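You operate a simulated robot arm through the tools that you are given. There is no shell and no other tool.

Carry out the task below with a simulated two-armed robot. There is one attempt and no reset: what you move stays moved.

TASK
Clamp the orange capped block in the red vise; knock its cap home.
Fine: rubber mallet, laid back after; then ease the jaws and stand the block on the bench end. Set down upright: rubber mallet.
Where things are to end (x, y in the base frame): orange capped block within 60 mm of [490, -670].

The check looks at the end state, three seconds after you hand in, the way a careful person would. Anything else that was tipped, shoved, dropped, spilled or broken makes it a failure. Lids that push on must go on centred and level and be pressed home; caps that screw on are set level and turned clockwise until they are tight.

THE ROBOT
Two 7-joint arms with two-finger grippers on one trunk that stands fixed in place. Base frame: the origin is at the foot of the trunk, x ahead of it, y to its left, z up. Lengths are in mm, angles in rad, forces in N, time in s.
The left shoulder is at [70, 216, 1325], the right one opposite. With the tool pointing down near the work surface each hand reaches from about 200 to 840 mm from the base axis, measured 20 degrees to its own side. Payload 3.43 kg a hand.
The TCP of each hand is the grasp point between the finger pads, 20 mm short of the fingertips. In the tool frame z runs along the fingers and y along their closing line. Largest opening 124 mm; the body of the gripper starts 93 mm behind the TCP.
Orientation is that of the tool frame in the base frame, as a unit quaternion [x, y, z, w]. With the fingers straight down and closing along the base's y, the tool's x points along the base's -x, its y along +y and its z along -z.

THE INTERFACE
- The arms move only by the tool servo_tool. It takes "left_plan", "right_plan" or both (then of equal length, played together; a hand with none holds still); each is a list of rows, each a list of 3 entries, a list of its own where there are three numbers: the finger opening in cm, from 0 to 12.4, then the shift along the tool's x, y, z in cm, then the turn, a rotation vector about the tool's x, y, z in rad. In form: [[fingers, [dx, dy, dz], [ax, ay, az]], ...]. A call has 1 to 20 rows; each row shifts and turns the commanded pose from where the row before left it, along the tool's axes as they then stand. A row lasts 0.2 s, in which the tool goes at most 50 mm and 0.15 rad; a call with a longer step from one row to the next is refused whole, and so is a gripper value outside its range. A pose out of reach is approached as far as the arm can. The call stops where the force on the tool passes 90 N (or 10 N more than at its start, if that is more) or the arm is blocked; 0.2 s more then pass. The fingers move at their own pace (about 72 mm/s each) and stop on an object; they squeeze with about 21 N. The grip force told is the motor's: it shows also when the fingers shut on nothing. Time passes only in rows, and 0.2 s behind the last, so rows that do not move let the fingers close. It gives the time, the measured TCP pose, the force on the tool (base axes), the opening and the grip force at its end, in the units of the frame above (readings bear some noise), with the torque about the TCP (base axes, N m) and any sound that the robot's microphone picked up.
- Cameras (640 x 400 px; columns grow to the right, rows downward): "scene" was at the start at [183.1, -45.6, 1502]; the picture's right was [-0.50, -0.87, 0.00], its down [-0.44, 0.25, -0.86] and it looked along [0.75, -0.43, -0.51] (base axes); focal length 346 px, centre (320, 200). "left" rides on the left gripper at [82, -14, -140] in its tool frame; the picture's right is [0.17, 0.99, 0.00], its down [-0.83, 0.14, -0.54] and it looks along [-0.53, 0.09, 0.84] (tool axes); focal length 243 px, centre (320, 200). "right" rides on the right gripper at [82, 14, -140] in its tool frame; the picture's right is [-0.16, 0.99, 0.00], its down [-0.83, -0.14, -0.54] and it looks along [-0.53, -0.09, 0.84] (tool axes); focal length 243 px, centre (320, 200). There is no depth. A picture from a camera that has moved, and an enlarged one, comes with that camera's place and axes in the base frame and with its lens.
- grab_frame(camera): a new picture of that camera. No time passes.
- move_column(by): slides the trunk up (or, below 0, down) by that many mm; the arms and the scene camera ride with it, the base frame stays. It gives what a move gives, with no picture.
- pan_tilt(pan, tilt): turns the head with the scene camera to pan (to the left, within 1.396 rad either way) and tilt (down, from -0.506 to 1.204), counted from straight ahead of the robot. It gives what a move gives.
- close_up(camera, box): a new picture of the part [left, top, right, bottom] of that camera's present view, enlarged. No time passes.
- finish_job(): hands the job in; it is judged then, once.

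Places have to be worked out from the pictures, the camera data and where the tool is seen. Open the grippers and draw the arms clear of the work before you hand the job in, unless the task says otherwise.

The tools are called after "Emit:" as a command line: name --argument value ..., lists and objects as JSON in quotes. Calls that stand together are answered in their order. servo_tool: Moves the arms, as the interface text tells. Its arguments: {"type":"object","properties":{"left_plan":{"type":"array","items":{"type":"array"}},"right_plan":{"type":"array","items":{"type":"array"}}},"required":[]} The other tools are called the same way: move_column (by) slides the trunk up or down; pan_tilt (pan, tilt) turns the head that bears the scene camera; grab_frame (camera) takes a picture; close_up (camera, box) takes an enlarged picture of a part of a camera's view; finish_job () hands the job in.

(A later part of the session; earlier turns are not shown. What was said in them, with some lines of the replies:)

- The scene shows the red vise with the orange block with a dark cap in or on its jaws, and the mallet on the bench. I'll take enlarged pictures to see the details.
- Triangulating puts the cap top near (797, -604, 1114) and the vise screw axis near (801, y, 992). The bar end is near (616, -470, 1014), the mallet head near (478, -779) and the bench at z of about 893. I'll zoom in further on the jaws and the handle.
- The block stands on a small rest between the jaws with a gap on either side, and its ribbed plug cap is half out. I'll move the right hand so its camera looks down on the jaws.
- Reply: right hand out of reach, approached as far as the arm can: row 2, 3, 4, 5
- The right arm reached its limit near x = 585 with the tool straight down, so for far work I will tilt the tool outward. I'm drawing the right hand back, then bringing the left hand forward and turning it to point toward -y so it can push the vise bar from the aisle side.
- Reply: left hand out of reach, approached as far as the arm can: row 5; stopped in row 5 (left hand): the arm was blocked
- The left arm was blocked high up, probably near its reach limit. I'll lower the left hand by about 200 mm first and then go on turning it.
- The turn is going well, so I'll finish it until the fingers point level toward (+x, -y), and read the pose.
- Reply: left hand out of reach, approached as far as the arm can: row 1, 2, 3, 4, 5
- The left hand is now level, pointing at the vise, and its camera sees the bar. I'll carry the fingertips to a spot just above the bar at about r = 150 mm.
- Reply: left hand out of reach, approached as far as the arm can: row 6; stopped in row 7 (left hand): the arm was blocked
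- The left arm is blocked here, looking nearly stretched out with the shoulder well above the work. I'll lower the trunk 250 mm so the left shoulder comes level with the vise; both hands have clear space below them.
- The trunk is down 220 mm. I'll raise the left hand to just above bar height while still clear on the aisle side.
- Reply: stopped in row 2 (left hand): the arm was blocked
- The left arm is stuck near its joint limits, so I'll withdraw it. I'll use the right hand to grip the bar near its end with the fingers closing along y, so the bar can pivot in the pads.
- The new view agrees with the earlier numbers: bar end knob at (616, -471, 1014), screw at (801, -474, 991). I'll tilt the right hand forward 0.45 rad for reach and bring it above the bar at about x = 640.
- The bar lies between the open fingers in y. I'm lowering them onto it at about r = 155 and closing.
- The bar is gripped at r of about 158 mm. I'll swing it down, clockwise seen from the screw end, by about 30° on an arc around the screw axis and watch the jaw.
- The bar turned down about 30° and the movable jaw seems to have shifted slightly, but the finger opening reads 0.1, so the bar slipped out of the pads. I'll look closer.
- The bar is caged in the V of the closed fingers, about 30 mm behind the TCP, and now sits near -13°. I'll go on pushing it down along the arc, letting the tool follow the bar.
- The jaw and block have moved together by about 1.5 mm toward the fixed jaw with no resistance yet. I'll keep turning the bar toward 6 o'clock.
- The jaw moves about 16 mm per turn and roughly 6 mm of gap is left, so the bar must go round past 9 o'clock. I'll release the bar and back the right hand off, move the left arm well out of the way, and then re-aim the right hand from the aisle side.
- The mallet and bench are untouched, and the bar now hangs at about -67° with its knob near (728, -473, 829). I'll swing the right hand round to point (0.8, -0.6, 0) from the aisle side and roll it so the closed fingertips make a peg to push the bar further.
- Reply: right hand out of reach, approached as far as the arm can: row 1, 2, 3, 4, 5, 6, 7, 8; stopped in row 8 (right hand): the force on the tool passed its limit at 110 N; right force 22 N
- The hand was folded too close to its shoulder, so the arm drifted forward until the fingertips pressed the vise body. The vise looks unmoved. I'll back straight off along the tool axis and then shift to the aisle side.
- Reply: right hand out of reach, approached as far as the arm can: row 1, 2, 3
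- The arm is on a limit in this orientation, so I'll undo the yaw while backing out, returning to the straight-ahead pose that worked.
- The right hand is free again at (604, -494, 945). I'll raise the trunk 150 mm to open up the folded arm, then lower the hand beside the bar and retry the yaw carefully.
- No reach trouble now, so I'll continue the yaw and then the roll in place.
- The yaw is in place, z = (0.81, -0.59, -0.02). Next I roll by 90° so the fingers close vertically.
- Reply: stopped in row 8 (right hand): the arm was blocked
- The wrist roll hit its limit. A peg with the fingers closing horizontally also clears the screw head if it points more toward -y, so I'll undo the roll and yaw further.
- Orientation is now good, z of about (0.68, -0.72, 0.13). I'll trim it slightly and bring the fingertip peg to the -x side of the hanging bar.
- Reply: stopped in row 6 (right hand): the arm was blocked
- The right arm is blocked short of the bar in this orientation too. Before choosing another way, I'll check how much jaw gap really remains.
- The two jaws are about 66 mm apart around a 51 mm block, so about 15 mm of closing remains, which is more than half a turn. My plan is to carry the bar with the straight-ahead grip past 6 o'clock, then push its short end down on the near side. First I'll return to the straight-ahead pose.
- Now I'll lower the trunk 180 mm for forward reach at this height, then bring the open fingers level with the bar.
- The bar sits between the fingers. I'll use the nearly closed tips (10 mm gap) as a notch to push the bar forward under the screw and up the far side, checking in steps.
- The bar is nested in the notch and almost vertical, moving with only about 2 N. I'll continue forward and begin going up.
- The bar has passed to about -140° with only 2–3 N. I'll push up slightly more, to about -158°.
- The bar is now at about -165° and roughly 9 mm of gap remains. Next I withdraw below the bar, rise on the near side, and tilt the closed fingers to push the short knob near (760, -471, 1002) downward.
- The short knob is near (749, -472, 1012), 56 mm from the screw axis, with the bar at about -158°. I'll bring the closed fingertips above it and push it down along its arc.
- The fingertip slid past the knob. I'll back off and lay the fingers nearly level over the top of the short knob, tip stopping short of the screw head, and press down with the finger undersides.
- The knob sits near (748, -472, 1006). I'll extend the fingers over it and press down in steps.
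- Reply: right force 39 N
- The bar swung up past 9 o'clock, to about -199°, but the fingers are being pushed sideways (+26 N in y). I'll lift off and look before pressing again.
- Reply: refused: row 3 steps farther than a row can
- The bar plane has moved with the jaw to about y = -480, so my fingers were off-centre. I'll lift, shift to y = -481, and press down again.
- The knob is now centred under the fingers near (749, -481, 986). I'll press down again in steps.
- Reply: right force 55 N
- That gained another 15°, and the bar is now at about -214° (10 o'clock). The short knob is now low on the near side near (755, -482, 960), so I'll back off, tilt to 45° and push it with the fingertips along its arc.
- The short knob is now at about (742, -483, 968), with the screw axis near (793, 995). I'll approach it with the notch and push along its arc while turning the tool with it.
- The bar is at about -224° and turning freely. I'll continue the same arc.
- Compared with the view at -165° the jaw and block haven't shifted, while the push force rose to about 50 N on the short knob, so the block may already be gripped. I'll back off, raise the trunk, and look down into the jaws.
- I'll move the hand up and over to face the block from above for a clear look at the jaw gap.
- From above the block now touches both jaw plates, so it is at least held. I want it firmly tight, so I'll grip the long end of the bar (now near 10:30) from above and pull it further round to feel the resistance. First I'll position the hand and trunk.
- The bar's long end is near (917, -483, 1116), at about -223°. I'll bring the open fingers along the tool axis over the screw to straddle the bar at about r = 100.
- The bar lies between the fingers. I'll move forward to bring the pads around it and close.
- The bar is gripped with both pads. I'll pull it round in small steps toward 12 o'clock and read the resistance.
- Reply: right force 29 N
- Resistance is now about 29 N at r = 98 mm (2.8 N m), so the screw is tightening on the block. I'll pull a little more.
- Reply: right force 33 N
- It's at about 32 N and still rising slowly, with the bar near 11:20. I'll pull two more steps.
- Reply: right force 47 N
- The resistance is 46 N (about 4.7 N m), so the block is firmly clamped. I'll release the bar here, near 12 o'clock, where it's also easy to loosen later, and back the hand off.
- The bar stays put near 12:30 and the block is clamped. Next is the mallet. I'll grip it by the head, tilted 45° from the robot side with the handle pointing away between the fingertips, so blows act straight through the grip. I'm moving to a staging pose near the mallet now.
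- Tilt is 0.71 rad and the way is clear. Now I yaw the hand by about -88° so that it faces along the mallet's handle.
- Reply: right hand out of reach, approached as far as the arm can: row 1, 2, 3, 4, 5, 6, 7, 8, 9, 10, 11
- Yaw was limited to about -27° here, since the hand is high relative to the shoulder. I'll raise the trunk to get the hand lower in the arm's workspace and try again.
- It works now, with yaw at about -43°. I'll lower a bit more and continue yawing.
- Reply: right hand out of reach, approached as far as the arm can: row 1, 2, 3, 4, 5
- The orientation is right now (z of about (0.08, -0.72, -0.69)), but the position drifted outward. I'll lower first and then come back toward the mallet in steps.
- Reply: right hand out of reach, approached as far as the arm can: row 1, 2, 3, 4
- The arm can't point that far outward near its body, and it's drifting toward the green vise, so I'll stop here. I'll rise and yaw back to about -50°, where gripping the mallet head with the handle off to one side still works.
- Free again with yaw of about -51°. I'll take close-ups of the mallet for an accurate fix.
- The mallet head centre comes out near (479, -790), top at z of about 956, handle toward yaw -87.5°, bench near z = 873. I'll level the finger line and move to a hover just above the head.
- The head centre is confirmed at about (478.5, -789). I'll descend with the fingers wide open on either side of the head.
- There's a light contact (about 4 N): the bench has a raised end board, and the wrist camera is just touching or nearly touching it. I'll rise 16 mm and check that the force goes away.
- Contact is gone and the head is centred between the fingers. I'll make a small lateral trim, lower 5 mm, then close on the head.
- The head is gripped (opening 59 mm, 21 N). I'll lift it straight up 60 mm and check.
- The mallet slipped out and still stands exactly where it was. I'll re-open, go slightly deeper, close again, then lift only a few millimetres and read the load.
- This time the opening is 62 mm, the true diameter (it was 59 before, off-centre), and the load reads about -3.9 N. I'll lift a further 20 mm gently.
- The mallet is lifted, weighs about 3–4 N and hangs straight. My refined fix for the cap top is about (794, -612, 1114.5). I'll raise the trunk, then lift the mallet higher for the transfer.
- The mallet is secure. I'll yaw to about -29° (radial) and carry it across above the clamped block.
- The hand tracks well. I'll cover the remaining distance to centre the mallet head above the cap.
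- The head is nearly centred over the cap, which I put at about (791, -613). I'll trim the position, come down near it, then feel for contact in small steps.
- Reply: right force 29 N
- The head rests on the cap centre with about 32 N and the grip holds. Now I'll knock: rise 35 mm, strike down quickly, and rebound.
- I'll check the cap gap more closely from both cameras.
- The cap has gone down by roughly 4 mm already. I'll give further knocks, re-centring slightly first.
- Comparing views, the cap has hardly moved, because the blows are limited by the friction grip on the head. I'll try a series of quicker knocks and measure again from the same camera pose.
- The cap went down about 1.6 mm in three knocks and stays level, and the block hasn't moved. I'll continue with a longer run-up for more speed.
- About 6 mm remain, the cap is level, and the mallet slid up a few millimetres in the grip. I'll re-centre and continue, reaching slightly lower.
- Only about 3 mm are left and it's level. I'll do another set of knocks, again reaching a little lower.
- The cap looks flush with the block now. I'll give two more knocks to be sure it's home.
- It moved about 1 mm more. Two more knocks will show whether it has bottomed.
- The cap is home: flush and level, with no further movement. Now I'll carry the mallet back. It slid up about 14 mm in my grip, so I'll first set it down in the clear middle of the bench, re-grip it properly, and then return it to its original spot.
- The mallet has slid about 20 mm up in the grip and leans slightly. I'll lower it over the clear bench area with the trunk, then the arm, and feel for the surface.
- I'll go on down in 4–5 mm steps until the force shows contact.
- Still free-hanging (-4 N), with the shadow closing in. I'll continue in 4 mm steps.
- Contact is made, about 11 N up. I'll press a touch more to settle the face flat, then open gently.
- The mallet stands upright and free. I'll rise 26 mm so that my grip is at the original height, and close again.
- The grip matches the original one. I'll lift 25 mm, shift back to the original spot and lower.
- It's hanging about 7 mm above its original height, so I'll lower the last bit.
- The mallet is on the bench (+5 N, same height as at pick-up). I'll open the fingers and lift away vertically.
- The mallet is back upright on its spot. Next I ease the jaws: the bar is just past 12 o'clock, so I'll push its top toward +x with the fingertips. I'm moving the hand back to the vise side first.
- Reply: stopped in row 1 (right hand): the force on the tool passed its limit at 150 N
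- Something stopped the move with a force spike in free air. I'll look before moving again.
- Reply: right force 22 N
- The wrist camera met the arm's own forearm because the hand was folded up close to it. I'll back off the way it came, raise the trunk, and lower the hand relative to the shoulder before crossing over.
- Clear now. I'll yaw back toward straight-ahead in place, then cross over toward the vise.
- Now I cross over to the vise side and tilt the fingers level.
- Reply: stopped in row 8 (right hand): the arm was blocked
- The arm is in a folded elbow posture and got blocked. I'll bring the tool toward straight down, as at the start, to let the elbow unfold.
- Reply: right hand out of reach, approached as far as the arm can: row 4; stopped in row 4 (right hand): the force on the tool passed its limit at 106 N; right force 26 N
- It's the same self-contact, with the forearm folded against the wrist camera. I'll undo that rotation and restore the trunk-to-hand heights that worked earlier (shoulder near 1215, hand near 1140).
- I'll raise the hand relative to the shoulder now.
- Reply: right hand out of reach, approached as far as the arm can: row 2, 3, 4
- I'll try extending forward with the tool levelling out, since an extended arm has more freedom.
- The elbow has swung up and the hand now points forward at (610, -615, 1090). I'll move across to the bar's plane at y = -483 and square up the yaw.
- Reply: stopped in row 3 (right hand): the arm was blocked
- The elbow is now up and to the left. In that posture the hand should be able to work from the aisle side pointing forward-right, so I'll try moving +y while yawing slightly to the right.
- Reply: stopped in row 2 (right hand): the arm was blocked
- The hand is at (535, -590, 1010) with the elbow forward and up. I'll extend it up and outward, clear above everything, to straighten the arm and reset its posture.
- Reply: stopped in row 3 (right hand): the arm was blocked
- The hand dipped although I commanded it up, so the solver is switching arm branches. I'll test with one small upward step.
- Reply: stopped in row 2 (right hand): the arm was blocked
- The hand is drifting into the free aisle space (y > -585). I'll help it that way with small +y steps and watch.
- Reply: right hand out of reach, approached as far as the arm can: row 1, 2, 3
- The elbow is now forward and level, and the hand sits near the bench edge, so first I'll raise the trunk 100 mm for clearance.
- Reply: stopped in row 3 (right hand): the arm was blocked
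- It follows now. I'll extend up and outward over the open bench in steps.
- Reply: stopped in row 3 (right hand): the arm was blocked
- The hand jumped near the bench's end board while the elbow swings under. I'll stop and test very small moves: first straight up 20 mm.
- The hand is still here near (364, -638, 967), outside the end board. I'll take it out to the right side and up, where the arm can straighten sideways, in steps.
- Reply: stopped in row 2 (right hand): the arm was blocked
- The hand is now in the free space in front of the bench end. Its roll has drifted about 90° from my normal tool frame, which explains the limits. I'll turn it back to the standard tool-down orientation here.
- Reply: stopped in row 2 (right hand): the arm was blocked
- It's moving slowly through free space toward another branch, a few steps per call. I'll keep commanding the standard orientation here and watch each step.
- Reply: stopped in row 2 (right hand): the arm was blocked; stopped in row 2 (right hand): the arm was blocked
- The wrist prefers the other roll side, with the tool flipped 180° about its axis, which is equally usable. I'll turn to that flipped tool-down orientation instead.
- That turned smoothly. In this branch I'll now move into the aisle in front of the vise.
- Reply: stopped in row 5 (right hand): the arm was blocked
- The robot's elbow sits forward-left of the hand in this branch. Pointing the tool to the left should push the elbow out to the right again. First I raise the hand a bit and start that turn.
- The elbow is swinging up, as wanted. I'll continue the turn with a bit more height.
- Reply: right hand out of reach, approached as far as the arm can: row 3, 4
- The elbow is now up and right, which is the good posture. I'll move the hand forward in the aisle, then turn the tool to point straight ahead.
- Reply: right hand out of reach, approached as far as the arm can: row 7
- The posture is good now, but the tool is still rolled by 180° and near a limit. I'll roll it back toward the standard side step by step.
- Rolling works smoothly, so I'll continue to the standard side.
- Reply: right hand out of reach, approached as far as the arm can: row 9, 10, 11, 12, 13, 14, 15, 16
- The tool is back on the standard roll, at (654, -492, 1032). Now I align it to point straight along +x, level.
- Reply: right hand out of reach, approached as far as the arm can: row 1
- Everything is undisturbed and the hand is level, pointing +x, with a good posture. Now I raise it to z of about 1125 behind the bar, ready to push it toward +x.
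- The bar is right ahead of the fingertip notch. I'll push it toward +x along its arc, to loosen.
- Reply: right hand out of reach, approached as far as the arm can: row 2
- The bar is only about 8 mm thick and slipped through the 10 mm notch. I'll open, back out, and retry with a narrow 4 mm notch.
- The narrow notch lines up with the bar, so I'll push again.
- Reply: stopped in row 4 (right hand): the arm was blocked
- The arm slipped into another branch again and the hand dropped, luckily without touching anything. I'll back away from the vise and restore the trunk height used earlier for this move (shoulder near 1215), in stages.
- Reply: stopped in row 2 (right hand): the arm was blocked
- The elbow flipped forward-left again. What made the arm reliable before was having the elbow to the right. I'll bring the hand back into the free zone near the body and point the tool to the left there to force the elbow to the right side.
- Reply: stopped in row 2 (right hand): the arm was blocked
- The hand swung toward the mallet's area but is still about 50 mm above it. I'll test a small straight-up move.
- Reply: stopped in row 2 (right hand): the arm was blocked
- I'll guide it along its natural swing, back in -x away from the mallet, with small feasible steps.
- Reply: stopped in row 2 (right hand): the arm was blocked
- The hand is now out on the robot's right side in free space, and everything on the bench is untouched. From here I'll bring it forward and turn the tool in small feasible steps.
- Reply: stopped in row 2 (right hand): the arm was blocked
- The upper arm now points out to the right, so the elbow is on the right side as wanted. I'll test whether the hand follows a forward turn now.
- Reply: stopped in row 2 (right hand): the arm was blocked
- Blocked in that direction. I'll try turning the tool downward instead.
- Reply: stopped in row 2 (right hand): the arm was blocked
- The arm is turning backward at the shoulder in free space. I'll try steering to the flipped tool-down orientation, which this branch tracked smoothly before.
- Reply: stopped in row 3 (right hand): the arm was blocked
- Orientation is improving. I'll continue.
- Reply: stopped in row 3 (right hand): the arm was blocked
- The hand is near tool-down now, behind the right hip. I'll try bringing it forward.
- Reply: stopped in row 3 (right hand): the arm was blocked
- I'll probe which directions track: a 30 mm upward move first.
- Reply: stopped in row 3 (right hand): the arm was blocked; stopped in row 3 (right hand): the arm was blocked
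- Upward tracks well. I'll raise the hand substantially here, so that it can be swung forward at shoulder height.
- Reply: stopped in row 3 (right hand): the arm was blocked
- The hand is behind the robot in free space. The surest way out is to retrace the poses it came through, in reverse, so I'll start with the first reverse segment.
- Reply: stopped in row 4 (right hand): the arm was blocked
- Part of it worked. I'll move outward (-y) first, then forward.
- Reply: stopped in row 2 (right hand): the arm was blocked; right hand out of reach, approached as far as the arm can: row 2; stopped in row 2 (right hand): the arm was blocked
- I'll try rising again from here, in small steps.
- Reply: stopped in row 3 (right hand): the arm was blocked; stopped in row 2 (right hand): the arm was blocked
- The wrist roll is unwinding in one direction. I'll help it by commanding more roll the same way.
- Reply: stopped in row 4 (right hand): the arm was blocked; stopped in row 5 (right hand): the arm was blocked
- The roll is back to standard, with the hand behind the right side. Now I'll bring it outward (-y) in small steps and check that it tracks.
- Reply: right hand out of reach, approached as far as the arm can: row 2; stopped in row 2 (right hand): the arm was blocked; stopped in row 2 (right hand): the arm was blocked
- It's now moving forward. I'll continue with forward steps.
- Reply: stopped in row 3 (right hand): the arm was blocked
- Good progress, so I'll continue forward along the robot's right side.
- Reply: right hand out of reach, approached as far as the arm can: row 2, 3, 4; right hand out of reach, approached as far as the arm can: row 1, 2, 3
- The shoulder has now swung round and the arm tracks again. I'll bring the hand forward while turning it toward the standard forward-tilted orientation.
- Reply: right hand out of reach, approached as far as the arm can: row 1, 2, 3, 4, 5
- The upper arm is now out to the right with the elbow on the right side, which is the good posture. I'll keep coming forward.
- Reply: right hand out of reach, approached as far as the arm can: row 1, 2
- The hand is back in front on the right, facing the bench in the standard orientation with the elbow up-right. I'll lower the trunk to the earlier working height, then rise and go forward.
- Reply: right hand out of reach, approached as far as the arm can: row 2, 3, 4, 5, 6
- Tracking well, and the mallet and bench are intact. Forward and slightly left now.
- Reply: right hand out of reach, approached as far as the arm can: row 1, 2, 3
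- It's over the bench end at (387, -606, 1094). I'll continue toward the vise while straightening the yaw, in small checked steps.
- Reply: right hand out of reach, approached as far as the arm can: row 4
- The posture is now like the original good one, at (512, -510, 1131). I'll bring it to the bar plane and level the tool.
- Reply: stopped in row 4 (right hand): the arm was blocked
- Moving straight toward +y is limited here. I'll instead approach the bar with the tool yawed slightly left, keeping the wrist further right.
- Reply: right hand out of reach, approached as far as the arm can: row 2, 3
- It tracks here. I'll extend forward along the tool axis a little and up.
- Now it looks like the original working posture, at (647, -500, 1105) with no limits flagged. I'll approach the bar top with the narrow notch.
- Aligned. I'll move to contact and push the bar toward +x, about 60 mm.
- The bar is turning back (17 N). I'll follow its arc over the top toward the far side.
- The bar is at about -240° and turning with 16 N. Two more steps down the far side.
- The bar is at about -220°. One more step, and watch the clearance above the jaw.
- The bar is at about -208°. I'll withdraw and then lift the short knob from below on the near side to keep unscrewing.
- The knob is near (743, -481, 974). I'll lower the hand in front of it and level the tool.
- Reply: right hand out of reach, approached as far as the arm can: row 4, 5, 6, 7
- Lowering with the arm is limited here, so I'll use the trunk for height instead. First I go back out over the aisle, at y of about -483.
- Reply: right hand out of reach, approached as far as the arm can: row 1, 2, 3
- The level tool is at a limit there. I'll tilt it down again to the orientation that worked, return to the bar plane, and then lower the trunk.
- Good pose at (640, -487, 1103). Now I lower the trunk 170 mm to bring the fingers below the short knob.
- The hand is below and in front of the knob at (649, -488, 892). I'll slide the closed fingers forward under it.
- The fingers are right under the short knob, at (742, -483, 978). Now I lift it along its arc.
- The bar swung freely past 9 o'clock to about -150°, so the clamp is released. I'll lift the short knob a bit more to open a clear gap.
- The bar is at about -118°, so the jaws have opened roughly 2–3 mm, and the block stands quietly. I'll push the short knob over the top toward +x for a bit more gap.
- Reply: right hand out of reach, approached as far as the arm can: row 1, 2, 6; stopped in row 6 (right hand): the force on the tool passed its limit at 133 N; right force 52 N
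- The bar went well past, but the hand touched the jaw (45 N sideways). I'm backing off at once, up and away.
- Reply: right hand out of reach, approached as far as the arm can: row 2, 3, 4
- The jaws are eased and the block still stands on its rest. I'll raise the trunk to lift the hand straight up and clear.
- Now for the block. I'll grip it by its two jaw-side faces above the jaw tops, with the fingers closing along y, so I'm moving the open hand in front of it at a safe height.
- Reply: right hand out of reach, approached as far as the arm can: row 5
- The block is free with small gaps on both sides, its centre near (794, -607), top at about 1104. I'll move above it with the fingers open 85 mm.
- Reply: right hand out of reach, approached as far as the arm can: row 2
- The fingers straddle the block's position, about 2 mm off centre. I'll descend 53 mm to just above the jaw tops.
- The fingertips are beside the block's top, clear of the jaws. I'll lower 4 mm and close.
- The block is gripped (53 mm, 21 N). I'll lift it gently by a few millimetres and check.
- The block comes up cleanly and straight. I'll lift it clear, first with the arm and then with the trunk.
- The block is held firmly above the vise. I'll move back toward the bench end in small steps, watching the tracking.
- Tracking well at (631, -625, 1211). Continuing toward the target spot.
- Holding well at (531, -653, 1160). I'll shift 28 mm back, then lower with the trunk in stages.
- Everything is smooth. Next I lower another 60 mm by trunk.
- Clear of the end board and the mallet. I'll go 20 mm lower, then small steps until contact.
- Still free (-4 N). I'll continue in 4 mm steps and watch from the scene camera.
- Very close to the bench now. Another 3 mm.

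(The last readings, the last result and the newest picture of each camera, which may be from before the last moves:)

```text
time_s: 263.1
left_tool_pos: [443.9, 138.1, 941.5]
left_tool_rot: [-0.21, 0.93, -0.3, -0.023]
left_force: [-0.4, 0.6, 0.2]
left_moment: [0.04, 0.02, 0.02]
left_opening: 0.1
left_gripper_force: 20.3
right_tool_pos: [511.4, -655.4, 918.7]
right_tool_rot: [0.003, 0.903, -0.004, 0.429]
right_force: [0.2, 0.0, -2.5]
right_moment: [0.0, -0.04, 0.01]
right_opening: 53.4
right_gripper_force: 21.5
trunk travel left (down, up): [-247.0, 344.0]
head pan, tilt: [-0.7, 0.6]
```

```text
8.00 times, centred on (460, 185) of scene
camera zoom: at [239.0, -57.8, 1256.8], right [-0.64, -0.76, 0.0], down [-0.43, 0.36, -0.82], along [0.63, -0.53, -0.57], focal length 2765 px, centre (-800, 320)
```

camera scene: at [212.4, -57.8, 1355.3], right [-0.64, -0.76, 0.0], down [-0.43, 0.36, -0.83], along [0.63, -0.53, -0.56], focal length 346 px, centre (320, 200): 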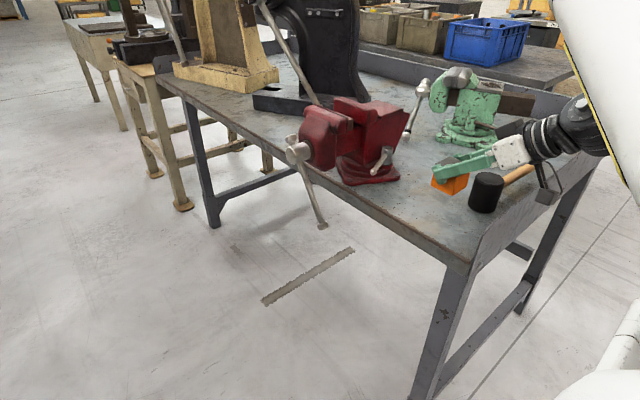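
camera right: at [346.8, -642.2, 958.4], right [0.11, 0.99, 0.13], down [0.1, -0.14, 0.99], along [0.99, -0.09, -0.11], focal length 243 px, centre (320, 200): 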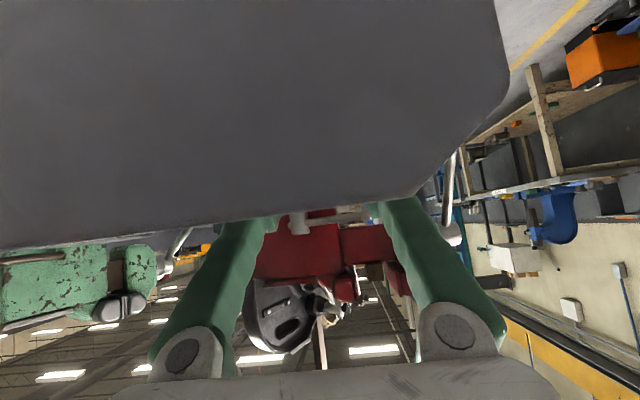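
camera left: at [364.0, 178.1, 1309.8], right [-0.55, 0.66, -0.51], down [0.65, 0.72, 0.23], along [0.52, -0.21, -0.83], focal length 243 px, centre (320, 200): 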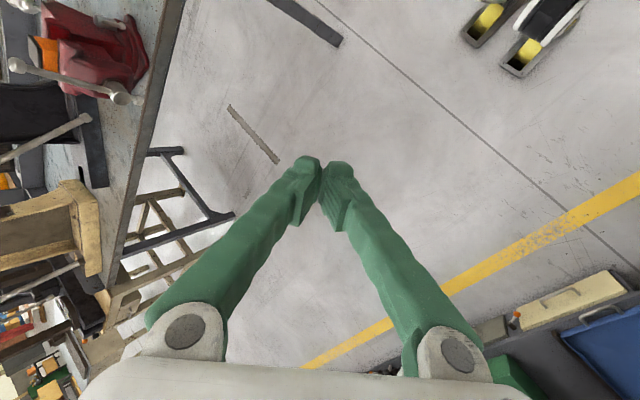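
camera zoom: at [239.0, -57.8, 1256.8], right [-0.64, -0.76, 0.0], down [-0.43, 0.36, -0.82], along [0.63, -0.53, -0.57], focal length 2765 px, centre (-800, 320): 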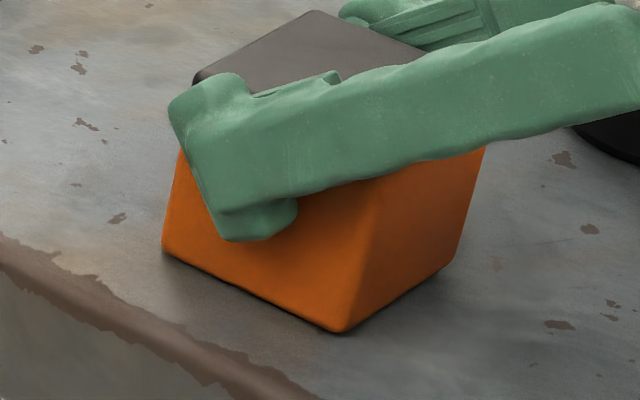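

Almost touching. Another 2 mm.

Emit:
move_column --by -2

Emit:
move_column --by -2

Emit:
close_up --camera "scene" --box '[430, 160, 490, 210]'

```text
time_s: 263.6
left_tool_pos: [442.8, 138.5, 939.5]
left_tool_rot: [-0.209, 0.93, -0.3, -0.021]
left_force: [-0.1, 0.3, -0.4]
left_moment: [0.02, 0.03, 0.0]
left_opening: 0.0
left_gripper_force: 21.7
right_tool_pos: [509.9, -656.4, 918.6]
right_tool_rot: [0.003, 0.903, -0.006, 0.43]
right_force: [-2.5, -3.5, 10.9]
right_moment: [0.13, -0.29, -0.06]
right_opening: 53.3
right_gripper_force: 20.8
trunk travel left (down, up): [-245.0, 346.0]
head pan, tilt: [-0.7, 0.6]
```

```text
time_s: 264.1
left_tool_pos: [443.4, 139.4, 938.6]
left_tool_rot: [-0.21, 0.93, -0.3, -0.022]
left_force: [0.1, -0.3, -0.5]
left_moment: [-0.01, -0.01, -0.01]
left_opening: 0.0
left_gripper_force: 20.8
right_tool_pos: [511.3, -656.3, 915.6]
right_tool_rot: [0.001, 0.903, -0.005, 0.429]
right_force: [-0.4, -6.0, 14.8]
right_moment: [-0.12, -0.25, -0.12]
right_opening: 53.8
right_gripper_force: 21.0
trunk travel left (down, up): [-243.0, 348.0]
head pan, tilt: [-0.7, 0.6]
```

```text
8.00 times, centred on (460, 185) of scene
camera zoom: at [239.1, -56.9, 1252.8], right [-0.64, -0.76, 0.0], down [-0.43, 0.36, -0.83], along [0.63, -0.53, -0.56], focal length 2765 px, centre (-800, 320)
```

zoom: 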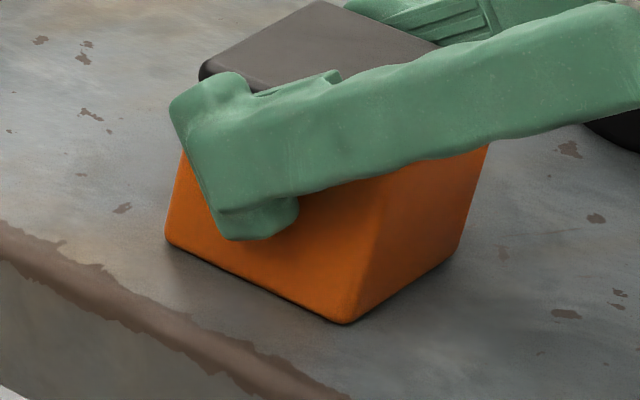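

The block stands on the bench, about 18 N. I'll open the fingers gradually.

Emit:
servo_tool --right_plan '[[5.6, [0, 0, 0], [0, 0, 0]], [6.2, [0, 0, 0], [0, 0, 0]], [7.5, [0, 0, 0], [0, 0, 0]], [8.5, [0, 0, 0], [0, 0, 0]], [8.5, [0, 0, 0], [0, 0, 0]]]'

Emit:
close_up --camera "scene" --box '[410, 130, 530, 220]'

```text
time_s: 265.3
left_tool_pos: [444.3, 139.5, 937.0]
left_tool_rot: [-0.21, 0.93, -0.299, -0.024]
left_force: [-0.1, -0.8, 0.2]
left_moment: [0.02, 0.01, -0.03]
left_opening: 0.0
left_gripper_force: 21.2
right_tool_pos: [511.9, -656.1, 914.4]
right_tool_rot: [0.003, 0.904, -0.005, 0.428]
right_force: [0.7, 0.0, -0.7]
right_moment: [-0.01, -0.03, 0.03]
right_opening: 84.7
right_gripper_force: 0.1
trunk travel left (down, up): [-243.0, 348.0]
head pan, tilt: [-0.7, 0.6]
```

```text
4.44 times, centred on (470, 175) of scene
camera zoom: at [240.4, -57.6, 1252.5], right [-0.64, -0.76, 0.0], down [-0.43, 0.36, -0.83], along [0.63, -0.53, -0.56], focal length 1536 px, centre (-347, 311)
```

zoom: 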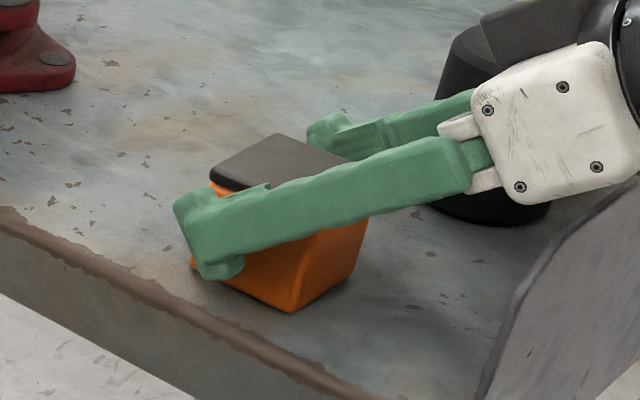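

The block is standing free. I'll lift the hand straight up with the trunk.

Emit:
move_column --by 60

Emit:
move_column --by 180

Emit:
grab_frame --camera "scene"

Emit:
grab_frame --camera "right"

```text
time_s: 266.3
left_tool_pos: [445.5, 138.3, 995.4]
left_tool_rot: [-0.21, 0.93, -0.3, -0.023]
left_force: [0.6, -0.3, -0.1]
left_moment: [0.01, 0.0, -0.01]
left_opening: 0.2
left_gripper_force: 20.9
right_tool_pos: [511.4, -656.1, 975.6]
right_tool_rot: [0.003, 0.904, -0.006, 0.427]
right_force: [-0.2, 0.0, -0.1]
right_moment: [-0.03, -0.01, -0.01]
right_opening: 84.9
right_gripper_force: 0.1
trunk travel left (down, up): [-303.0, 288.0]
head pan, tilt: [-0.7, 0.6]
```

```text
time_s: 268.3
left_tool_pos: [442.8, 139.2, 1177.3]
left_tool_rot: [-0.211, 0.93, -0.301, -0.023]
left_force: [-0.1, 0.3, -0.6]
left_moment: [0.0, -0.02, -0.04]
left_opening: 0.1
left_gripper_force: 21.2
right_tool_pos: [511.1, -655.7, 1154.0]
right_tool_rot: [0.004, 0.904, -0.006, 0.427]
right_force: [0.3, -1.2, -0.2]
right_moment: [0.01, -0.01, -0.01]
right_opening: 84.9
right_gripper_force: 0.1
trunk travel left (down, up): [-483.0, 108.0]
head pan, tilt: [-0.7, 0.6]
```

```text
taken
camera scene: at [170.8, -57.6, 1500.3], right [-0.64, -0.76, 0.0], down [-0.43, 0.36, -0.82], along [0.63, -0.53, -0.57], focal length 346 px, centre (320, 200)
```

scene: 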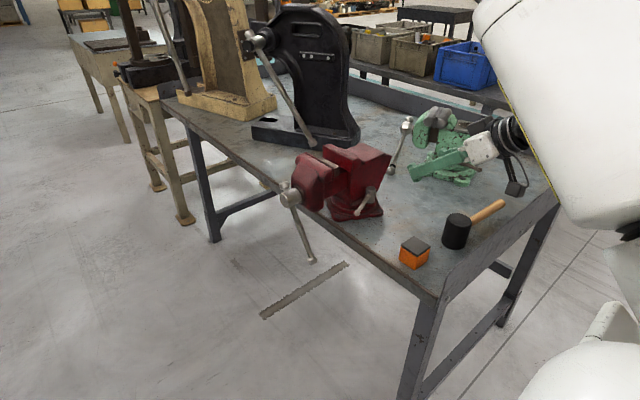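

```text
taken
camera right: at [351.2, -641.2, 1178.6], right [0.11, 0.99, 0.12], down [0.11, -0.13, 0.98], along [0.99, -0.1, -0.12], focal length 243 px, centre (320, 200)
```

right: 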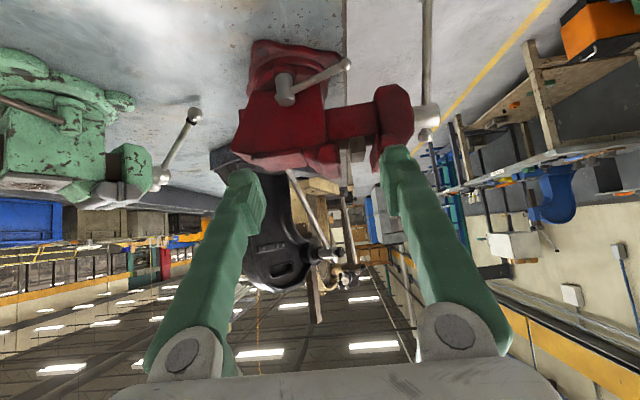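

The block stands on the bench end next to the upright mallet, and the vise is eased. I'll check the details.

Emit:
close_up --camera "scene" --box '[380, 180, 540, 300]'

Emit:
close_up --camera "scene" --box '[395, 230, 435, 275]'

Emit:
close_up --camera "scene" --box '[250, 110, 430, 280]'

```text
3.33 times, centred on (460, 240) of scene
camera zoom: at [170.8, -57.6, 1500.3], right [-0.64, -0.76, 0.0], down [-0.43, 0.36, -0.82], along [0.63, -0.53, -0.57], focal length 1152 px, centre (-147, 67)
```

zoom: 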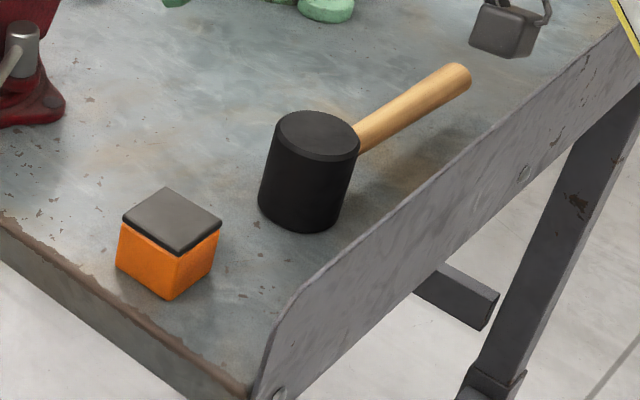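

```text
8.89 times, centred on (415, 252) of scene
camera zoom: at [170.8, -57.6, 1500.3], right [-0.64, -0.76, 0.0], down [-0.43, 0.36, -0.82], along [0.63, -0.53, -0.57], focal length 3072 px, centre (-524, -267)
```

zoom: 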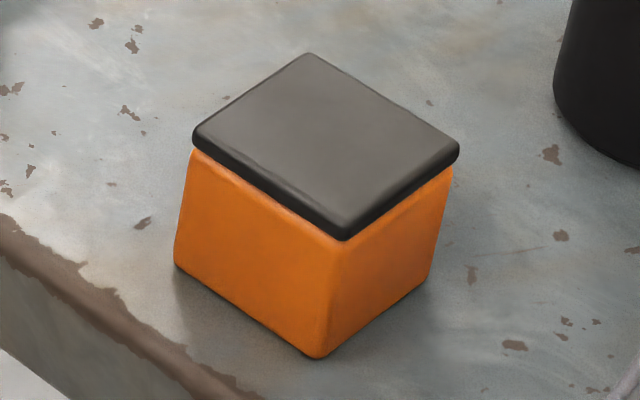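

```text
2.35 times, centred on (340, 195) of scene
camera zoom: at [170.8, -57.6, 1500.3], right [-0.64, -0.76, 0.0], down [-0.43, 0.36, -0.82], along [0.63, -0.53, -0.57], focal length 813 px, centre (273, 212)
```

zoom: 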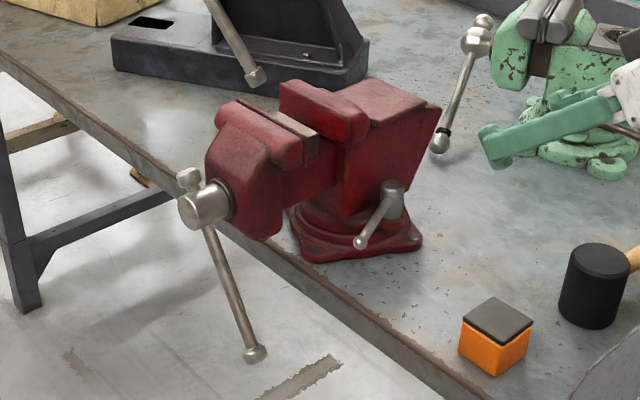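

The cap is flush and level, the block and mallet stand upright, and the jaws are open. I'll raise the trunk, open both grippers, and draw the right hand back gently.

Emit:
move_column --by 105

Emit:
servo_tool --left_plan '[[12, [0, 0, 0], [0, 0, 0]], [12, [0, 0, 0], [0, 0, 0]], [12, [0, 0, 0], [0, 0, 0]], [12, [0, 0, 0], [0, 0, 0]]]' --right_plan '[[12, [1.0, 0, -1.2], [0, 0.04, 0]], [12, [1.0, 0, -1.2], [0, 0.04, 0]], [12, [1.2, 0, -1.2], [0, 0.04, 0]], [12, [0, 0, 0], [0, 0, 0]]]'

Emit:
grab_frame --camera "scene"

```text
time_s: 269.7
left_tool_pos: [444.6, 138.1, 1281.3]
left_tool_rot: [-0.21, 0.93, -0.299, -0.023]
left_force: [0.6, 0.5, 0.0]
left_moment: [0.01, -0.01, -0.01]
left_opening: 0.0
left_gripper_force: 20.9
right_tool_pos: [512.1, -656.8, 1256.9]
right_tool_rot: [0.003, 0.904, -0.005, 0.427]
right_force: [0.0, -0.1, -0.1]
right_moment: [0.02, -0.04, -0.01]
right_opening: 85.0
right_gripper_force: 0.0
trunk travel left (down, up): [-588.0, 3.0]
head pan, tilt: [-0.7, 0.6]
```

```text
time_s: 270.7
left_tool_pos: [443.6, 138.8, 1282.0]
left_tool_rot: [-0.21, 0.93, -0.301, -0.021]
left_force: [-0.1, -1.0, 0.0]
left_moment: [0.01, 0.02, -0.01]
left_opening: 119.8
left_gripper_force: 0.0
right_tool_pos: [464.7, -655.5, 1258.6]
right_tool_rot: [0.003, 0.928, -0.005, 0.373]
right_force: [0.0, -0.5, -0.1]
right_moment: [0.0, -0.01, 0.0]
right_opening: 119.8
right_gripper_force: 0.0
trunk travel left (down, up): [-588.0, 3.0]
head pan, tilt: [-0.7, 0.6]
```

```text
taken
camera scene: at [75.9, -57.5, 1619.6], right [-0.64, -0.76, 0.0], down [-0.43, 0.36, -0.83], along [0.63, -0.53, -0.56], focal length 346 px, centre (320, 200)
```

scene: 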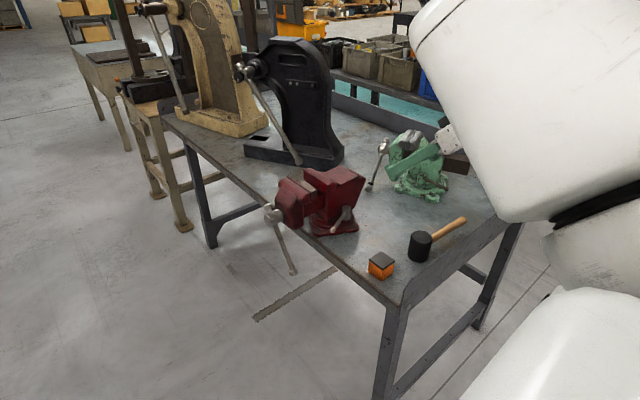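

Both grippers are open and the hand is 320 mm above the bench. One more short retreat, then a final check.

Emit:
servo_tool --right_plan '[[12, [1.2, 0, -1.0], [0, 0.04, 0]], [12, [1.2, 0, -1.0], [0, 0.04, 0]], [12, [1.2, 0, -1.0], [0, 0.04, 0]], [12, [0, 0, 0], [0, 0, 0]]]'

Emit:
close_up --camera "scene" --box '[240, 130, 500, 320]'

```text
time_s: 271.7
left_tool_pos: [443.6, 138.8, 1282.4]
left_tool_rot: [-0.21, 0.931, -0.299, -0.022]
left_force: [-0.4, 0.8, -0.6]
left_moment: [0.03, -0.04, 0.04]
left_opening: 119.8
left_gripper_force: 0.0
right_tool_pos: [415.3, -653.9, 1258.7]
right_tool_rot: [0.003, 0.948, -0.004, 0.317]
right_force: [-0.7, -1.0, -0.4]
right_moment: [0.0, 0.01, -0.01]
right_opening: 120.1
right_gripper_force: 0.0
trunk travel left (down, up): [-588.0, 3.0]
head pan, tilt: [-0.7, 0.6]
```

```text
2.11 times, centred on (370, 225) of scene
camera zoom: at [76.3, -57.7, 1619.6], right [-0.64, -0.76, 0.0], down [-0.43, 0.36, -0.83], along [0.63, -0.53, -0.56], focal length 728 px, centre (215, 147)
```

zoom: 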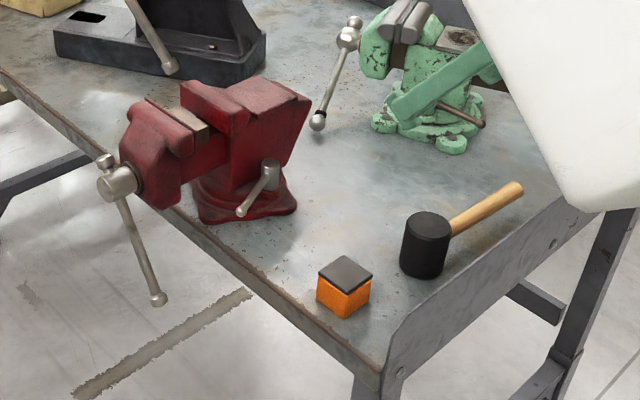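

The final views show the block upright near (513, -654), about 28 mm from the target, with its cap flush and level. The mallet stands upright on its original spot, the jaws are eased, and both open hands are clear, so I'm handing in.

Emit:
finish_job

```text
The job is handed in.
```

The job is done and handed in; I don't have the check's verdict yet.

- **Block:** it stands upright on the bench end at about (513, -654), roughly 28 mm from the target, so within the 60 mm limit.
- **Cap:** it was knocked home with the mallet while the block was clamped. It now sits flush and level, and the last two knocks moved it no further.
- **Mallet:** it is back upright on its original spot.
- **Vise:** the jaws are eased and empty.
- **Arms:** both grippers are open. The right hand is about 320 mm above the bench and the left arm is clear of it.

**Contacts along the way:** the right hand pressed against the vise twice, at forces up to about 133 N. The wrist camera also touched the bench's end board lightly and bumped the arm's own forearm. I saw nothing on the bench shifted, tipped or damaged by any of these.
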